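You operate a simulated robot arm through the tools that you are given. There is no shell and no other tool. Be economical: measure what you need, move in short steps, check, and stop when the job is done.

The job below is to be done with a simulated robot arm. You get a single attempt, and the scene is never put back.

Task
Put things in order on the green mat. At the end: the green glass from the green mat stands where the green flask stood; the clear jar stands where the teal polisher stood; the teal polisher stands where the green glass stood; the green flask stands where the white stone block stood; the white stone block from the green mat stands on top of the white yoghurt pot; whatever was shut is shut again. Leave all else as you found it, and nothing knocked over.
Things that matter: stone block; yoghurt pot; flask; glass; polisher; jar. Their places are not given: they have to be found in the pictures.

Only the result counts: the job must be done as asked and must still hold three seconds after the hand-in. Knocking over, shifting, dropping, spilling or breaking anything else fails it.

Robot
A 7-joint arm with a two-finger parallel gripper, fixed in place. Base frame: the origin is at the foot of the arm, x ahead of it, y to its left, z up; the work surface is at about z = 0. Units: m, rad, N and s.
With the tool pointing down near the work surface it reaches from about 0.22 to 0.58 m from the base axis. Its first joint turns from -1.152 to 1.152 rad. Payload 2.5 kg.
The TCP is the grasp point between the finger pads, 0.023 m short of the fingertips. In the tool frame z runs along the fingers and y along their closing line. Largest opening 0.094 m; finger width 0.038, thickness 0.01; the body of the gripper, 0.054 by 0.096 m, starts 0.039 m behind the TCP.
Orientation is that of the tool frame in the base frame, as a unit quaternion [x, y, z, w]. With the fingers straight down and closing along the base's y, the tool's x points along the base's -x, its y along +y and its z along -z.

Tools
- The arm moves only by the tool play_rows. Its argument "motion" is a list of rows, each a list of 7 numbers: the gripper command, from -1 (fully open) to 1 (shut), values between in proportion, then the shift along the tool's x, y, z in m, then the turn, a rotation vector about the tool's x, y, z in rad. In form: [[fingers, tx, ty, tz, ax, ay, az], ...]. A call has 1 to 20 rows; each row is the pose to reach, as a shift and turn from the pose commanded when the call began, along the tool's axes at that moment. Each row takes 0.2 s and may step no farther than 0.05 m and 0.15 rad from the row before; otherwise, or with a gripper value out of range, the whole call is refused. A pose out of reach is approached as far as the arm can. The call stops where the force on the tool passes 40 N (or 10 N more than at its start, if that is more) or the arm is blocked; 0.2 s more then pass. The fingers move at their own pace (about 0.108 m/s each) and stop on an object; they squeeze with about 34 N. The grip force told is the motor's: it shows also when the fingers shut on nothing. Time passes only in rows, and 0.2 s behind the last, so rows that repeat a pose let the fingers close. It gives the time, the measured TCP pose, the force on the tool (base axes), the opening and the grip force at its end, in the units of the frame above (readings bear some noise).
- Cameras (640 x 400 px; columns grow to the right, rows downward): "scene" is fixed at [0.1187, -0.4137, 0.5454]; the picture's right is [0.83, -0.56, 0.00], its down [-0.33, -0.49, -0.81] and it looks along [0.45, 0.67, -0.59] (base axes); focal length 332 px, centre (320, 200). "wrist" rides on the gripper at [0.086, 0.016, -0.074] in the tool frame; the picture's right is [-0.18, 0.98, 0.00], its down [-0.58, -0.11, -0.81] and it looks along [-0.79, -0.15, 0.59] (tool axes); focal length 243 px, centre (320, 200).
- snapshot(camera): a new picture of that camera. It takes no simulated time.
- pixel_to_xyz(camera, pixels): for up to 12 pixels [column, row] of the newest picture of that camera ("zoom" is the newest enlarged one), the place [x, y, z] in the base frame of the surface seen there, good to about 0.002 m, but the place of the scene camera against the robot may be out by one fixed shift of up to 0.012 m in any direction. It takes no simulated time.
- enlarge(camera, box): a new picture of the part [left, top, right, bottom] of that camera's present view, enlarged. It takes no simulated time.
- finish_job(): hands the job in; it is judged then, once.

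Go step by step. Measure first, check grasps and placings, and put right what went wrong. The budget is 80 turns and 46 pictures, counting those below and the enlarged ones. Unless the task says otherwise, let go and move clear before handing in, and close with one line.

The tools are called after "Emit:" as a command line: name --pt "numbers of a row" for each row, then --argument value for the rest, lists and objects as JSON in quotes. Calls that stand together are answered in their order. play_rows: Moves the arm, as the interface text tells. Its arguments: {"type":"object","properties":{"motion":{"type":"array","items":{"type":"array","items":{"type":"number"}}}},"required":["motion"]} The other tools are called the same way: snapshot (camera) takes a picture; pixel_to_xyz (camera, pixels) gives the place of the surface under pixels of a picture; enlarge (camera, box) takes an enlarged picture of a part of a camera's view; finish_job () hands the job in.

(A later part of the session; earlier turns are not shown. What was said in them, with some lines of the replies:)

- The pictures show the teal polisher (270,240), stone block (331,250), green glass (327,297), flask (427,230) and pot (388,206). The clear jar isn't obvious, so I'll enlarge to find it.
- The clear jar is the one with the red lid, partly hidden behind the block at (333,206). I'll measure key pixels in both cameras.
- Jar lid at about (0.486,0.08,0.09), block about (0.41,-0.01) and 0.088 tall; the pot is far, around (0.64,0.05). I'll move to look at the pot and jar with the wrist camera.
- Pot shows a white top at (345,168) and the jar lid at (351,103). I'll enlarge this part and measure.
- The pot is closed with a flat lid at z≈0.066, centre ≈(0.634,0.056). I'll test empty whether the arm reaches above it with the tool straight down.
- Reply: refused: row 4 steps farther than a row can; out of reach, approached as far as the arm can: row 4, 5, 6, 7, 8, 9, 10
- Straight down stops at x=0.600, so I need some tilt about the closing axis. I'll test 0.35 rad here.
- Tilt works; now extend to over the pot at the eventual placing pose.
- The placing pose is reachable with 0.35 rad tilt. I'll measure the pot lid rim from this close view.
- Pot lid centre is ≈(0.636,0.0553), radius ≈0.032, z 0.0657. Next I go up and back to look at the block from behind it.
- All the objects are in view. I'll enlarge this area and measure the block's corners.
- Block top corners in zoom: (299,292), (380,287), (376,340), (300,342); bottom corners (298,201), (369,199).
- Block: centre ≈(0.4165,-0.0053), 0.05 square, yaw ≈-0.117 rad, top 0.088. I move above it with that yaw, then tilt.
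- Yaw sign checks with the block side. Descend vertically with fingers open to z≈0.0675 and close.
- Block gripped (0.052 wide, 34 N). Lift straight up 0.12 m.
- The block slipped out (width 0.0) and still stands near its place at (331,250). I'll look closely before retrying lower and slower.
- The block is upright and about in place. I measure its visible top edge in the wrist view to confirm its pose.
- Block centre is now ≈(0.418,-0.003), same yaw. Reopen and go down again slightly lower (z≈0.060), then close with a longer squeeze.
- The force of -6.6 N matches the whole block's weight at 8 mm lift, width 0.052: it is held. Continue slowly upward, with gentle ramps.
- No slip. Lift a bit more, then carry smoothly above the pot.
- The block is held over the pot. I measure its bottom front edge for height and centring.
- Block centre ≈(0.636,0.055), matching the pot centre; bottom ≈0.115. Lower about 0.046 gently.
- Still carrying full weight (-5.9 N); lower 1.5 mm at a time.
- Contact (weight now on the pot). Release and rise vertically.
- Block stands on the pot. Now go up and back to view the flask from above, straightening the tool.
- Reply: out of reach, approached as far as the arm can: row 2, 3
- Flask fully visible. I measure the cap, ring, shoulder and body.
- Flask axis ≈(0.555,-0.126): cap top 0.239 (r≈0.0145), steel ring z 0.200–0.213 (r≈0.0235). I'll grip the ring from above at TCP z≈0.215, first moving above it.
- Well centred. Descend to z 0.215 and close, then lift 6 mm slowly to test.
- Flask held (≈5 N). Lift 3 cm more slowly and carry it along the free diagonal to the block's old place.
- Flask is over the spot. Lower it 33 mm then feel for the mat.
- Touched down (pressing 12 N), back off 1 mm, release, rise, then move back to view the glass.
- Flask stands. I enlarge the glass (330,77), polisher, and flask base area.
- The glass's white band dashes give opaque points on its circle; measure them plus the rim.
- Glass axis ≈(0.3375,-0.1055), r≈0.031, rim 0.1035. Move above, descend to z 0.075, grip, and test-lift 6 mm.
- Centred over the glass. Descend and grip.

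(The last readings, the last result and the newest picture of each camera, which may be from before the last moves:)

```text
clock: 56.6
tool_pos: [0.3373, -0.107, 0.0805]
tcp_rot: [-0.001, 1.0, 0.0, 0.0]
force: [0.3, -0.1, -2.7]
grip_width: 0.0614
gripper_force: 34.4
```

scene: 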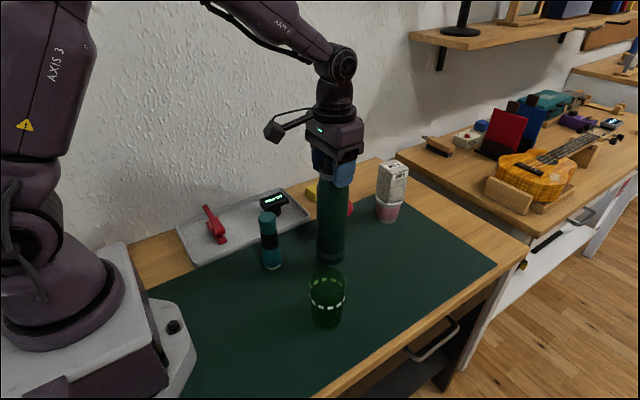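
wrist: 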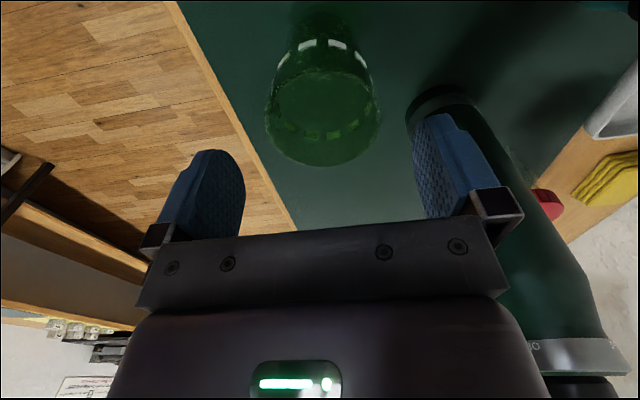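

Glass held. Lift 4 cm and carry it around to the flask's old place.

Emit:
play_rows --pt "0.4 0 0 -0.002 0 0 0" --pt "0.4 0 0 -0.008 0 0 0" --pt "0.4 0 0 -0.016 0 0 0" --pt "0.4 0 0 -0.024 0 0 0" --pt "0.4 0 0 -0.032 0 0 0" --pt "0.4 0 0 -0.038 0 0 0" --pt "0.4 0 0 -0.04 0 0 0"

Emit:
play_rows --pt "0.4 -0.003 -0.001 0 0 0 0" --pt "0.4 -0.01 -0.004 0 0 0 0" --pt "0.4 -0.022 -0.01 0 0 0 0" --pt "0.4 -0.036 -0.017 0 0 0 0" --pt "0.4 -0.05 -0.024 0 0 0 0" --pt "0.4 -0.065 -0.03 0 0 0 0" --pt "0.4 -0.08 -0.034 0 0 0 0" --pt "0.4 -0.095 -0.036 0 0 0 0" --pt "0.4 -0.11 -0.036 0 0 0 0" --pt "0.4 -0.125 -0.036 0 0 0 0" --pt "0.4 -0.14 -0.034 0 0 0 0" --pt "0.4 -0.155 -0.031 0 0 0 0" --pt "0.4 -0.17 -0.028 0 0 0 0" --pt "0.4 -0.185 -0.025 0 0 0 0" --pt "0.4 -0.199 -0.022 0 0 0 0" --pt "0.4 -0.21 -0.02 0 0 0 0" --pt "0.4 -0.216 -0.0185 0 0 0 0" --pt "0.4 -0.218 -0.018 0 0 0 0" --pt "0.4 -0.218 -0.018 0 0 0 0"

Emit:
snapshot --camera "scene"

```text
clock: 58.2
tool_pos: [0.3368, -0.1058, 0.1219]
tcp_rot: [-0.002, 1.0, 0.0, -0.001]
force: [-0.2, -0.2, -1.9]
grip_width: 0.0611
gripper_force: 34.4
```

```text
clock: 62.2
tool_pos: [0.5544, -0.1235, 0.1212]
tcp_rot: [-0.001, 1.0, 0.0, 0.0]
force: [-0.2, -0.1, -1.5]
grip_width: 0.061
gripper_force: 34.4
```

```text
17 pictures are left
```

scene: 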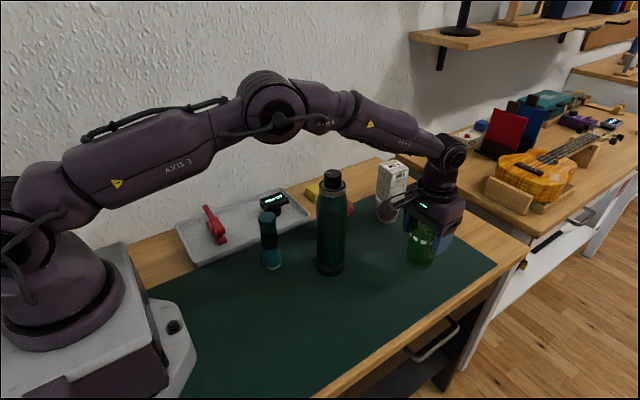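

Glass is above the flask's spot. Lower 45 mm gently and feel for contact.

Emit:
play_rows --pt "0.4 0 -0.001 0.002 0 0 0" --pt "0.4 0 -0.001 0.008 0 0 0" --pt "0.4 0 -0.001 0.016 0 0 0" --pt "0.4 0 -0.001 0.024 0 0 0" --pt "0.4 0 -0.001 0.032 0 0 0" --pt "0.4 0 -0.001 0.039 0 0 0" --pt "0.4 0 -0.001 0.043 0 0 0" --pt "0.4 0 -0.001 0.045 0 0 0" --pt "0.4 0 -0.001 0.045 0 0 0"

Emit:
play_rows --pt "0.4 0 0 0.001 0 0 0" --pt "0.4 0 0 0.001 0 0 0"

```text
clock: 64.2
tool_pos: [0.5555, -0.1246, 0.0769]
tcp_rot: [-0.001, 1.0, 0.0, 0.0]
force: [1.1, -0.2, -1.9]
grip_width: 0.0606
gripper_force: 33.9
```

```text
clock: 64.8
tool_pos: [0.555, -0.125, 0.0753]
tcp_rot: [-0.001, 1.0, 0.0, 0.0]
force: [-0.4, 0.2, 0.0]
grip_width: 0.0608
gripper_force: 33.8
```

Contact. Release, rise, and travel over to view the polisher.

Emit:
play_rows --pt "0.2 0 0 0 0 0 0" --pt "-0.3 0 0 0 0 0 0" --pt "-1 0 0 0 0 0 0" --pt "-1 0 0 0 0 0 0" --pt "-1 0 0 -0.02 0 0 0" --pt "-1 0 0 -0.06 0 0 0" --pt "-1 0 0 -0.1 0 0 0" --pt "-1 0 0 -0.14 0 0 0" --pt "-1 0.02 0 -0.18 0 0 0" --pt "-1 0.05 0.01 -0.215 0 0 0" --pt "-1 0.085 0.03 -0.24 0 0 0" --pt "-1 0.12 0.055 -0.25 0 0 0" --pt "-1 0.155 0.085 -0.25 0 0 0" --pt "-1 0.19 0.11 -0.25 0 0 0" --pt "-1 0.225 0.14 -0.25 0 0 0" --pt "-1 0.26 0.17 -0.24 0 0 0" --pt "-1 0.295 0.195 -0.23 0 0 0" --pt "-1 0.325 0.195 -0.215 0 0 0" --pt "-1 0.325 0.195 -0.215 0 0 0"

Emit:
snapshot --camera "wrist"

Emit:
snapshot --camera "scene"

```text
clock: 68.8
tool_pos: [0.2297, 0.07, 0.2887]
tcp_rot: [-0.002, 1.0, 0.0, 0.001]
force: [0.4, -0.3, 1.1]
grip_width: 0.094
gripper_force: 0.1
```

```text
16 pictures are left
```

wrist: 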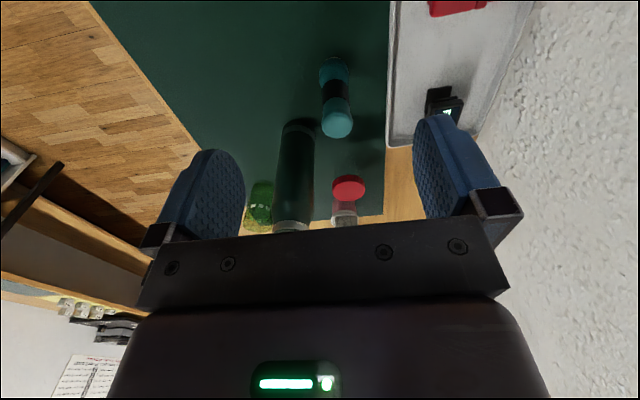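

```text
15 pictures are left
```

scene: 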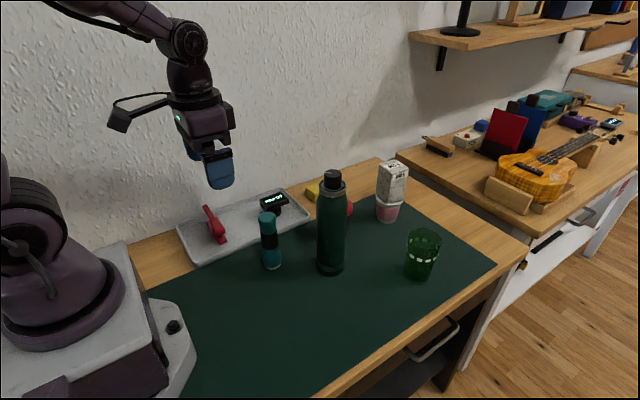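

Glass and flask stand well. I enlarge the polisher to measure it.

Emit:
enlarge --camera "wrist" --box '[280, 40, 400, 150]'

```text
3.64 times, centred on (340, 95) of wrist
```

zoom: 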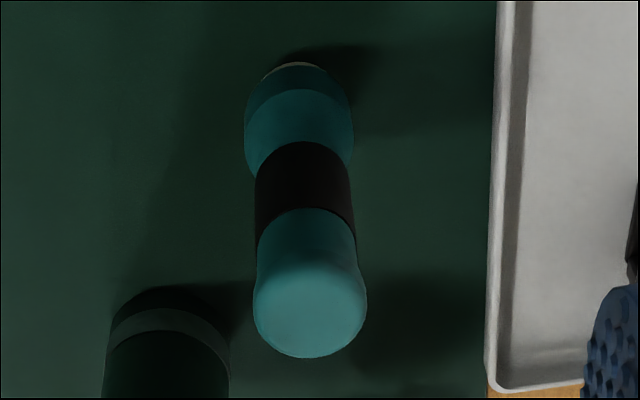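

Emit:
pixel_to_xyz --camera "zoom" --pixels '[[309, 305], [309, 350], [258, 305], [361, 300], [306, 225], [305, 180], [262, 185], [348, 185], [258, 215], [352, 215], [298, 110], [297, 70]]'

Emit:
pixel_to_xyz --camera "zoom" --pixels '[[248, 120], [350, 120], [305, 250], [308, 275], [260, 260], [355, 250], [306, 200], [303, 150]]'

```text
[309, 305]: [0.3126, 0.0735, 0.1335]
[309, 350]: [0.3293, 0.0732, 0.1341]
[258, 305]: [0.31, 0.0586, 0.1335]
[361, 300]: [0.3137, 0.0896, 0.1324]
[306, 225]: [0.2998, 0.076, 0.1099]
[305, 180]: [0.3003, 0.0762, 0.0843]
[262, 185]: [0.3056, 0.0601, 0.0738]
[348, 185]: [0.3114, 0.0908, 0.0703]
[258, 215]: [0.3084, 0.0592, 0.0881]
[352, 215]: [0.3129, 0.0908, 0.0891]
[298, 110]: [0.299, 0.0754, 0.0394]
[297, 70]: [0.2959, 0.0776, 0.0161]
```

```text
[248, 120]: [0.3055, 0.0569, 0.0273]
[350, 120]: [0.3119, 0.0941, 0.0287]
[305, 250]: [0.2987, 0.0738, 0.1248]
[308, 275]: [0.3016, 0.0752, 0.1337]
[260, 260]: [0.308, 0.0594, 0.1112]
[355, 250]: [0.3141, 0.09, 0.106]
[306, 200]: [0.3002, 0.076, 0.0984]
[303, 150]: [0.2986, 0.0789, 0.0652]
```

Polisher axis ≈(0.3155,0.075), r≈0.016, top 0.134. Move above, descend to z≈0.101 and grip.

Emit:
play_rows --pt "-1 -0.03 0.002 0.03 0 0 0" --pt "-1 -0.06 0.004 0.06 0 0 0" --pt "-1 -0.0858 0.005 0.09 0 0 0" --pt "-1 -0.0858 0.005 0.125 0 0 0" --pt "-1 -0.0858 0.005 0.125 0 0 0"

Emit:
snapshot --camera "wrist"

```text
clock: 70.0
tool_pos: [0.3152, 0.0735, 0.1651]
tcp_rot: [-0.001, 1.0, 0.0, 0.0]
force: [0.8, -0.1, -0.5]
grip_width: 0.094
gripper_force: 0.0
```

```text
13 pictures are left
```

wrist: 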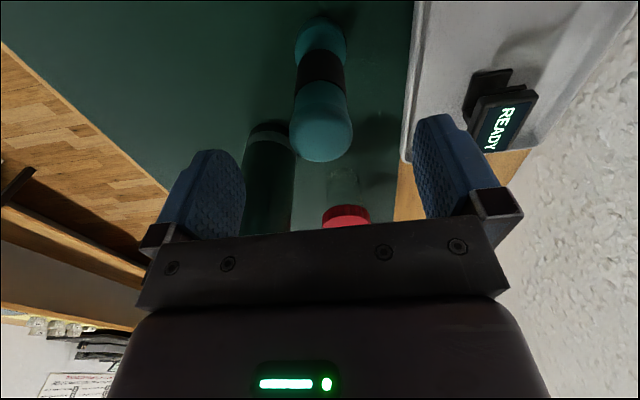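

Check the READY device's place relative to the left finger before descending.

Emit:
pixel_to_xyz --camera "wrist" --pixels '[[500, 125], [475, 90], [405, 150], [483, 150], [330, 140]]'

Emit:
play_rows --pt "-1 0 0.0015 0.01 0 0 0" --pt "-1 0 0.0015 0.01 0 0 0"

```text
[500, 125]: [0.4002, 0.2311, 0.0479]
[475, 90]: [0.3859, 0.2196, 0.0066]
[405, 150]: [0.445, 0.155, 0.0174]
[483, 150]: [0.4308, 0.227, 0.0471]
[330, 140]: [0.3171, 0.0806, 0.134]
```

```text
clock: 70.6
tool_pos: [0.3163, 0.0753, 0.1544]
tcp_rot: [-0.001, 1.0, 0.0, 0.0]
force: [0.1, 0.2, -0.7]
grip_width: 0.0938
gripper_force: 0.1
```

The device is far off. Descend 53 mm, grip, test-lift.

Emit:
play_rows --pt "-1 0 0 0.02 0 0 0" --pt "-1 0 0 0.04 0 0 0" --pt "-1 0 0 0.053 0 0 0" --pt "-1 0 0 0.053 0 0 0"

Emit:
play_rows --pt "0 0 0 0 0 0 0" --pt "0.4 0 0 0 0 0 0" --pt "1 0 0 0 0 0 0" --pt "1 0 0 0 0 0 0" --pt "1 0 0 0 0 0 0"

Emit:
play_rows --pt "1 0 0 -0.001 0 0 0" --pt "1 0 0 -0.003 0 0 0" --pt "1 0 0 -0.005 0 0 0" --pt "1 0 0 -0.006 0 0 0" --pt "1 0 0 -0.006 0 0 0"

```text
clock: 71.6
tool_pos: [0.3161, 0.0756, 0.1015]
tcp_rot: [0.0, 1.0, 0.0, 0.001]
force: [-0.4, 0.0, -1.1]
grip_width: 0.0941
gripper_force: 0.1
```

```text
clock: 72.8
tool_pos: [0.3156, 0.077, 0.1016]
tcp_rot: [-0.002, 1.0, 0.0, 0.001]
force: [0.3, -2.7, 0.8]
grip_width: 0.0333
gripper_force: 33.8
```

```text
clock: 74.0
tool_pos: [0.3147, 0.076, 0.1084]
tcp_rot: [-0.001, 1.0, 0.0, 0.0]
force: [-0.3, -0.1, -2.7]
grip_width: 0.033
gripper_force: 34.2
```

Polisher held. Lift 2 cm more and carry to the glass's old place, passing wide of the flask.

Emit:
play_rows --pt "1 0 0 -0.003 0 0 0" --pt "1 0 0 -0.01 0 0 0" --pt "1 0 0 -0.017 0 0 0" --pt "1 0 0 -0.02 0 0 0" --pt "1 0.001 -0.003 -0.02 0 0 0" --pt "1 0.003 -0.01 -0.02 0 0 0" --pt "1 0.005 -0.024 -0.02 0 0 0" --pt "1 0.007 -0.04 -0.02 0 0 0" --pt "1 0.008 -0.056 -0.02 0 0 0" --pt "1 0.008 -0.072 -0.02 0 0 0" --pt "1 0.008 -0.088 -0.02 0 0 0" --pt "1 0.006 -0.104 -0.02 0 0 0" --pt "1 0.002 -0.12 -0.02 0 0 0" --pt "1 -0.004 -0.136 -0.02 0 0 0" --pt "1 -0.01 -0.152 -0.02 0 0 0" --pt "1 -0.016 -0.167 -0.02 0 0 0" --pt "1 -0.02 -0.177 -0.02 0 0 0" --pt "1 -0.022 -0.1815 -0.02 0 0 0" --pt "1 -0.022 -0.1815 -0.02 0 0 0" --pt "1 -0.022 -0.1815 -0.02 0 0 0"

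Emit:
snapshot --camera "scene"

```text
clock: 78.2
tool_pos: [0.3376, -0.1053, 0.1289]
tcp_rot: [-0.001, 1.0, 0.001, 0.0]
force: [-0.6, 0.3, -2.7]
grip_width: 0.033
gripper_force: 34.5
```

```text
12 pictures are left
```

scene: 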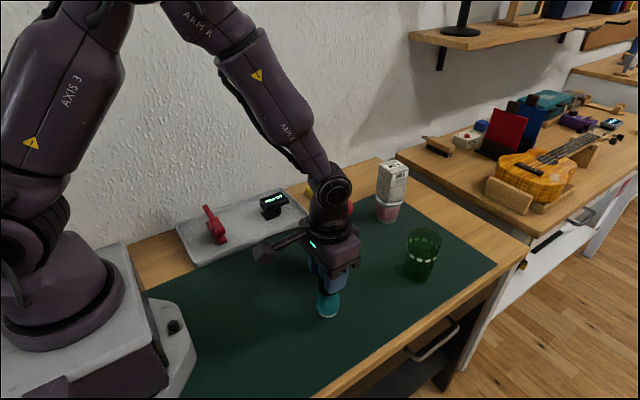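

Polisher is above its new place. Lower ~25.5 mm, then 1 mm steps.

Emit:
play_rows --pt "1 0 0 0.003 0 0 0" --pt "1 0 0 0.01 0 0 0" --pt "1 0 0 0.018 0 0 0" --pt "1 0 0 0.023 0 0 0" --pt "1 0 0 0.025 0 0 0" --pt "1 0 0 0.025 0 0 0"

Emit:
play_rows --pt "1 0 0 0.001 0 0 0" --pt "1 0 0 0.001 0 0 0"

```text
clock: 79.6
tool_pos: [0.337, -0.1058, 0.1032]
tcp_rot: [-0.002, 1.0, 0.0, 0.0]
force: [0.6, 0.4, -1.8]
grip_width: 0.033
gripper_force: 34.5
```

```text
clock: 80.2
tool_pos: [0.3376, -0.1051, 0.1027]
tcp_rot: [-0.001, 1.0, 0.001, 0.0]
force: [-0.4, 0.4, -2.1]
grip_width: 0.0333
gripper_force: 33.6
```

Emit:
play_rows --pt "1 0 0 0.0008 0 0 0" --pt "1 0 0 0.0008 0 0 0"

```text
clock: 80.8
tool_pos: [0.3369, -0.1046, 0.1032]
tcp_rot: [-0.001, 1.0, 0.0, -0.001]
force: [-3.4, -0.3, 9.1]
grip_width: 0.0333
gripper_force: 34.1
```

Contact. Back off, release, rise, and move to view the jar.

Emit:
play_rows --pt "1 0 0 -0.0008 0 0 0" --pt "0.5 0 0 -0.0008 0 0 0" --pt "-0.3 0 0 -0.0008 0 0 0" --pt "-1 0 0 -0.0008 0 0 0" --pt "-1 0 0 -0.0008 0 0 0" --pt "-1 0 0 -0.02 0 0 0" --pt "-1 0 0 -0.06 0 0 0" --pt "-1 0 0 -0.1 0 0 0" --pt "-1 0 0 -0.14 0 0 0" --pt "-1 0 0 -0.18 0 0 0" --pt "-1 0 0.04 -0.195 0 0 0" --pt "-1 -0.005 0.08 -0.195 0 0 0" --pt "-1 -0.01 0.12 -0.195 0 0 0" --pt "-1 -0.015 0.16 -0.195 0 0 0" --pt "-1 -0.02 0.18 -0.175 0 0 0" --pt "-1 -0.02 0.18 -0.175 0 0 0"

Emit:
enlarge --camera "wrist" --box '[250, 40, 430, 220]'

Emit:
snapshot --camera "scene"

```text
clock: 84.2
tool_pos: [0.3558, 0.0758, 0.277]
tcp_rot: [-0.001, 1.0, 0.0, 0.0]
force: [0.1, 0.1, 0.7]
grip_width: 0.094
gripper_force: 0.0
```

```text
2.22 times, centred on (340, 130) of wrist
```

zoom: 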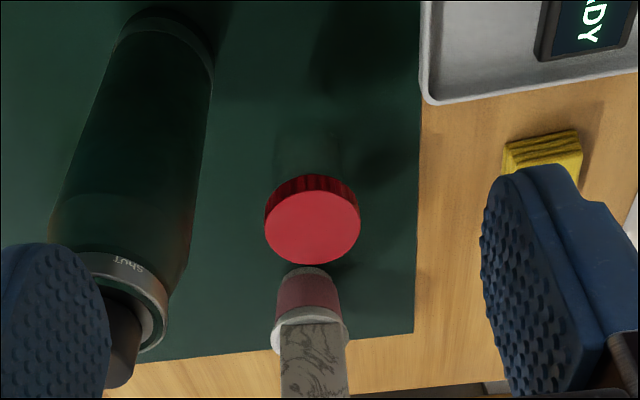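

```text
10 pictures are left
```

scene: 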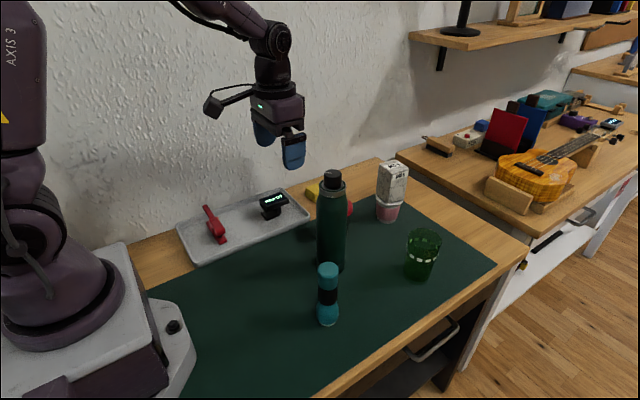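

SHUT mark lies by the cap's white line, so the flask is as it was; polisher stands upright. Now measure the jar lid and body.

Emit:
pixel_to_xyz --camera "zoom" --pixels '[[268, 228], [357, 224], [312, 262], [311, 192], [313, 228], [285, 205], [340, 200], [310, 183], [310, 140], [275, 130], [345, 130], [310, 122]]'

Emit:
enlarge --camera "wrist" --box '[310, 80, 370, 140]'

```text
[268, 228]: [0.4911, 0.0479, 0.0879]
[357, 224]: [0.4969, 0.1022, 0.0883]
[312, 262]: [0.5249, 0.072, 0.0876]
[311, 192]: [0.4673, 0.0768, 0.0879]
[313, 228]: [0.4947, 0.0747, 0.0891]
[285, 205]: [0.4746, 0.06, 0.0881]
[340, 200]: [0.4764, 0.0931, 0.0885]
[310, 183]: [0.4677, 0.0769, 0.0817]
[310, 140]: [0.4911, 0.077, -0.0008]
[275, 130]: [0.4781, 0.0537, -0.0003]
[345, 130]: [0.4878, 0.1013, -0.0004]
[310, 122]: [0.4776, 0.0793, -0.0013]
```

```text
6.67 times, centred on (340, 110) of wrist
```

zoom: 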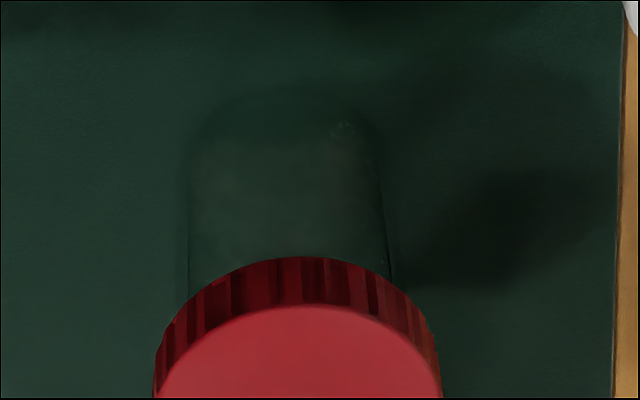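

Jar lid centre ≈(0.496,0.075), r≈0.028, top 0.088; the glass body is narrower, so flat fingers will hold the lid rim. Move above it and descend.

Emit:
play_rows --pt "-1 -0.045 0 0 0 0 0" --pt "-1 -0.09 0 0.0 0 0 0" --pt "-1 -0.13 0 0.02 0 0 0" --pt "-1 -0.14 0 0.06 0 0 0" --pt "-1 -0.14 0 0.1 0 0 0" --pt "-1 -0.14 0 0.13 0 0 0" --pt "-1 -0.14 0 0.13 0 0 0"

Emit:
snapshot --camera "wrist"

```text
clock: 85.8
tool_pos: [0.4969, 0.0753, 0.1442]
tcp_rot: [-0.001, 1.0, 0.0, -0.001]
force: [-0.3, 0.0, 0.0]
grip_width: 0.0944
gripper_force: 0.1
```

```text
8 pictures are left
```

wrist: 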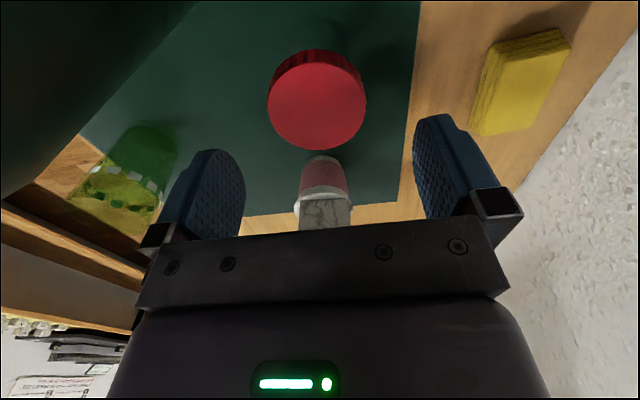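

Well aligned. Descend to z≈0.066, grip gently, test-lift.

Emit:
play_rows --pt "-1 0 0 0.03 0 0 0" --pt "-1 0 0 0.06 0 0 0" --pt "-1 0 0 0.078 0 0 0" --pt "-1 0 0 0.078 0 0 0"

Emit:
play_rows --pt "-0.3 0 0 0 0 0 0" --pt "0 0 0 0 0 0 0" --pt "0.3 0 0 0 0 0 0" --pt "1 0 0 0 0 0 0" --pt "1 0 0 0 0 0 0" --pt "1 0 0 0 0 0 0"

Emit:
play_rows --pt "1 0 0 -0.001 0 0 0" --pt "1 0 0 -0.003 0 0 0" --pt "1 0 0 -0.006 0 0 0" --pt "1 0 0 -0.009 0 0 0" --pt "1 0 0 -0.01 0 0 0" --pt "1 0 0 -0.01 0 0 0"

Emit:
enlarge --camera "scene" --box '[280, 160, 420, 290]'

```text
clock: 86.8
tool_pos: [0.4978, 0.0764, 0.0664]
tcp_rot: [-0.001, 1.0, 0.0, 0.0]
force: [-0.2, 0.1, -0.1]
grip_width: 0.0939
gripper_force: 0.1
```

```text
clock: 88.2
tool_pos: [0.4973, 0.0767, 0.0679]
tcp_rot: [-0.001, 1.0, 0.0, -0.001]
force: [0.0, -0.8, -0.5]
grip_width: 0.0598
gripper_force: 34.5
```

```text
clock: 89.6
tool_pos: [0.4956, 0.0755, 0.0784]
tcp_rot: [-0.001, 1.0, 0.0, 0.0]
force: [0.0, -0.4, -1.5]
grip_width: 0.0599
gripper_force: 34.8
```

```text
3.08 times, centred on (350, 225) of scene
```

zoom: 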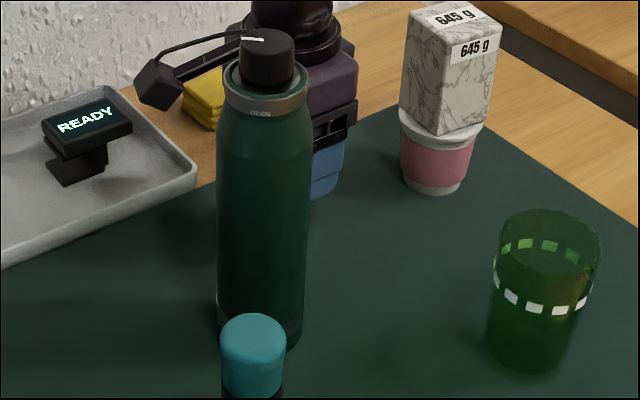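

Force -1.5 N suggests the whole jar comes along. Raise to ~0.12 and shift left, then check by picture.

Emit:
play_rows --pt "1 0 0 -0.004 0 0 0" --pt "1 0 0 -0.012 0 0 0" --pt "1 0 0 -0.022 0 0 0" --pt "1 0 0 -0.032 0 0 0" --pt "1 0 0 -0.038 0 0 0" --pt "1 0 0.004 -0.04 0 0 0" --pt "1 0 0.014 -0.04 0 0 0" --pt "1 0 0.026 -0.04 0 0 0" --pt "1 0 0.038 -0.04 0 0 0" --pt "1 0 0.046 -0.04 0 0 0" --pt "1 0 0.05 -0.04 0 0 0" --pt "1 0 0.05 -0.04 0 0 0"

Emit:
snapshot --camera "wrist"

```text
clock: 92.2
tool_pos: [0.4961, 0.1268, 0.1186]
tcp_rot: [0.0, 1.0, 0.0, 0.0]
force: [0.0, 0.0, -2.9]
grip_width: 0.0602
gripper_force: 34.0
```

```text
6 pictures are left
```

wrist: 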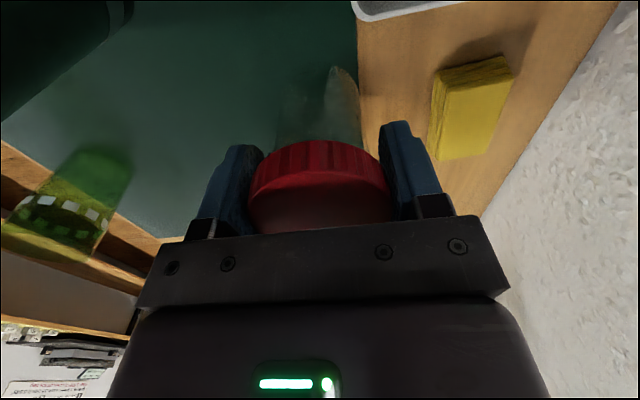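

The glass jar hangs with its lid. Carry it back past the flask and to the polisher's old place.

Emit:
play_rows --pt "1 0.003 0 0 0 0 0" --pt "1 0.01 0 0 0 0 0" --pt "1 0.022 0 0 0 0 0" --pt "1 0.036 0 0 0 0 0" --pt "1 0.05 0 0 0 0 0" --pt "1 0.065 0 0 0 0 0" --pt "1 0.08 0 0 0 0 0" --pt "1 0.095 0 0 0 0 0" --pt "1 0.11 -0.002 0 0 0 0" --pt "1 0.124 -0.007 0 0 0 0" --pt "1 0.138 -0.014 0 0 0 0" --pt "1 0.151 -0.022 0 0 0 0" --pt "1 0.163 -0.031 0 0 0 0" --pt "1 0.172 -0.04 0 0 0 0" --pt "1 0.178 -0.047 0 0 0 0" --pt "1 0.1802 -0.0505 0 0 0 0" --pt "1 0.1806 -0.0515 0 0 0 0" --pt "1 0.1806 -0.0515 0 0 0 0" --pt "1 0.1806 -0.0515 0 0 0 0"

```text
clock: 96.2
tool_pos: [0.3179, 0.0743, 0.1191]
tcp_rot: [0.0, 1.0, 0.0, 0.0]
force: [-1.0, -0.2, -1.8]
grip_width: 0.0597
gripper_force: 34.3
```

Lower 49 mm then feel.

Emit:
play_rows --pt "1 0.001 0 0.002 0 0 0" --pt "1 0.001 0 0.008 0 0 0" --pt "1 0.001 0 0.017 0 0 0" --pt "1 0.001 0 0.026 0 0 0" --pt "1 0.001 0 0.035 0 0 0" --pt "1 0.001 0 0.043 0 0 0" --pt "1 0.001 0 0.047 0 0 0" --pt "1 0.001 0 0.0485 0 0 0" --pt "1 0.001 0 0.0485 0 0 0"

Emit:
play_rows --pt "1 0 0 0.001 0 0 0" --pt "1 0 0 0.001 0 0 0"

```text
clock: 98.2
tool_pos: [0.3154, 0.0726, 0.0705]
tcp_rot: [-0.001, 1.0, 0.0, 0.0]
force: [0.4, -0.3, -2.2]
grip_width: 0.0594
gripper_force: 34.0
```

```text
clock: 98.8
tool_pos: [0.3163, 0.0744, 0.0686]
tcp_rot: [-0.001, 1.0, 0.0, 0.0]
force: [0.6, 0.0, -0.8]
grip_width: 0.0594
gripper_force: 33.6
```

Emit:
play_rows --pt "1 0 0 0.0007 0 0 0" --pt "1 0 0 0.0007 0 0 0"

```text
clock: 99.4
tool_pos: [0.316, 0.0736, 0.0682]
tcp_rot: [0.0, 1.0, 0.0, 0.0]
force: [0.5, 1.1, -2.1]
grip_width: 0.0595
gripper_force: 34.1
```

Emit:
play_rows --pt "1 0 0 0.001 0 0 0" --pt "1 0 0 0.001 0 0 0"

```text
clock: 100.0
tool_pos: [0.3151, 0.0733, 0.0661]
tcp_rot: [-0.001, 1.0, 0.0, 0.0]
force: [-0.2, -0.6, 0.3]
grip_width: 0.0595
gripper_force: 34.1
```

Emit:
play_rows --pt "1 0 0 0.0005 0 0 0" --pt "1 0 0 0.0005 0 0 0"

```text
clock: 100.6
tool_pos: [0.3154, 0.0744, 0.0667]
tcp_rot: [-0.001, 1.0, 0.0, 0.0]
force: [-0.3, -1.0, 2.3]
grip_width: 0.0595
gripper_force: 33.8
```

Contact is confirmed (+2.3 N). Release, rise clear, and inspect.

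Emit:
play_rows --pt "0.5 0 0 0 0 0 0" --pt "0 0 0 0 0 0 0" --pt "-0.5 0 0 0 0 0 0" --pt "-1 0 0 0 0 0 0" --pt "-1 0 0 0 0 0 0" --pt "-1 0 0 -0.02 0 0 0" --pt "-1 0 0 -0.06 0 0 0" --pt "-1 0 0 -0.1 0 0 0" --pt "-1 0 0 -0.14 0 0 0" --pt "-1 0 0 -0.18 0 0 0" --pt "-1 0.03 0 -0.21 0 0 0" --pt "-1 0.06 0 -0.23 0 0 0" --pt "-1 0.08 0 -0.23 0 0 0" --pt "-1 0.08 0 -0.23 0 0 0"

Emit:
snapshot --camera "scene"

Emit:
snapshot --camera "wrist"

```text
clock: 103.6
tool_pos: [0.2343, 0.0738, 0.2981]
tcp_rot: [-0.001, 1.0, 0.0, 0.0]
force: [0.0, -0.1, -0.2]
grip_width: 0.0938
gripper_force: 0.1
```

```text
5 pictures are left
```

scene: 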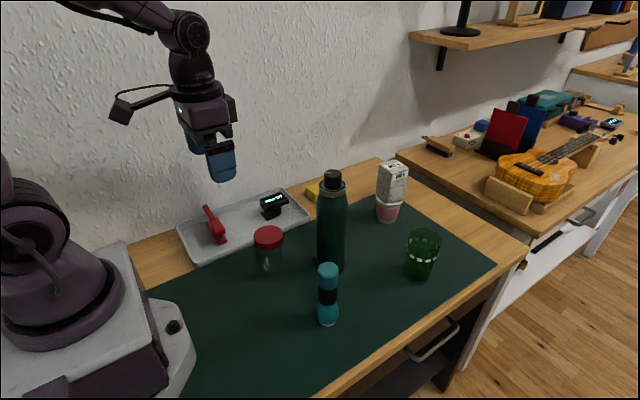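

```text
4 pictures are left
```

wrist: 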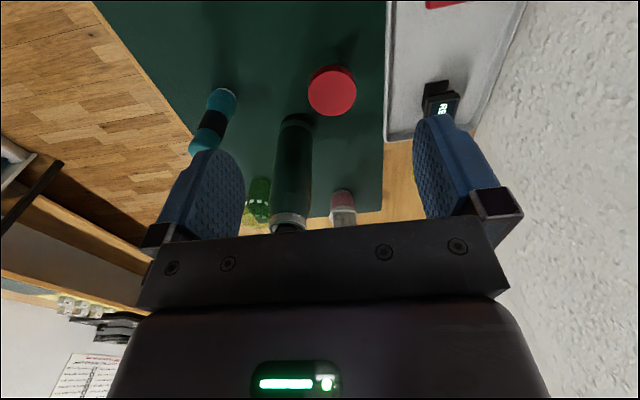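

All items stand. Check the jar's final position and lid height, and the flask base.

Emit:
pixel_to_xyz --camera "wrist" --pixels '[[333, 94], [311, 95], [355, 93], [333, 114], [333, 75], [296, 125], [280, 125], [312, 125]]'

Emit:
enlarge --camera "scene" --box '[240, 160, 450, 330]'

```text
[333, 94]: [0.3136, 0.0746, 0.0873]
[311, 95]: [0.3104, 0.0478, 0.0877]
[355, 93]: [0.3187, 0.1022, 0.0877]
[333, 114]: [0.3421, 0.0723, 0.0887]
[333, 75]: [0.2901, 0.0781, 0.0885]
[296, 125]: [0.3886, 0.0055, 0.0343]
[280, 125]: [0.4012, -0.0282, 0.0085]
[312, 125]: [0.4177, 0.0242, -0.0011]
```

```text
2.35 times, centred on (345, 245) of scene
```

zoom: 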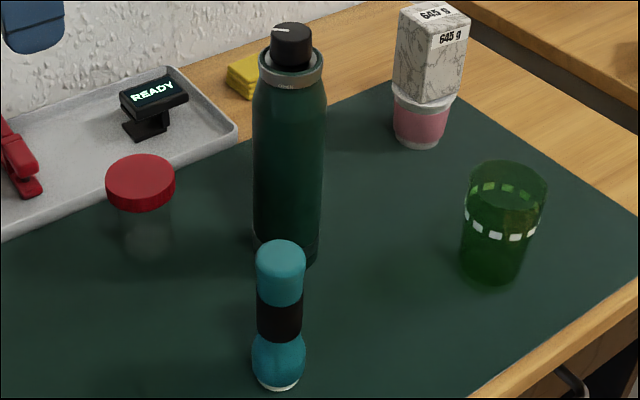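

The jar is at about (0.315,0.075) with its lid seated at z 0.088, and everything is upright in its target place with the arm clear. I'm handing in.

Emit:
finish_job

```text
The job is handed in.
```

I put everything where you asked and handed the job in: the stone block is on the yoghurt pot, and the flask, glass, polisher and jar are in their new places. All of them are upright, with the flask and jar still shut. On my first try at lifting the block, it slipped from the grip. It stayed standing and moved about 2 mm at most, and the second lift held.
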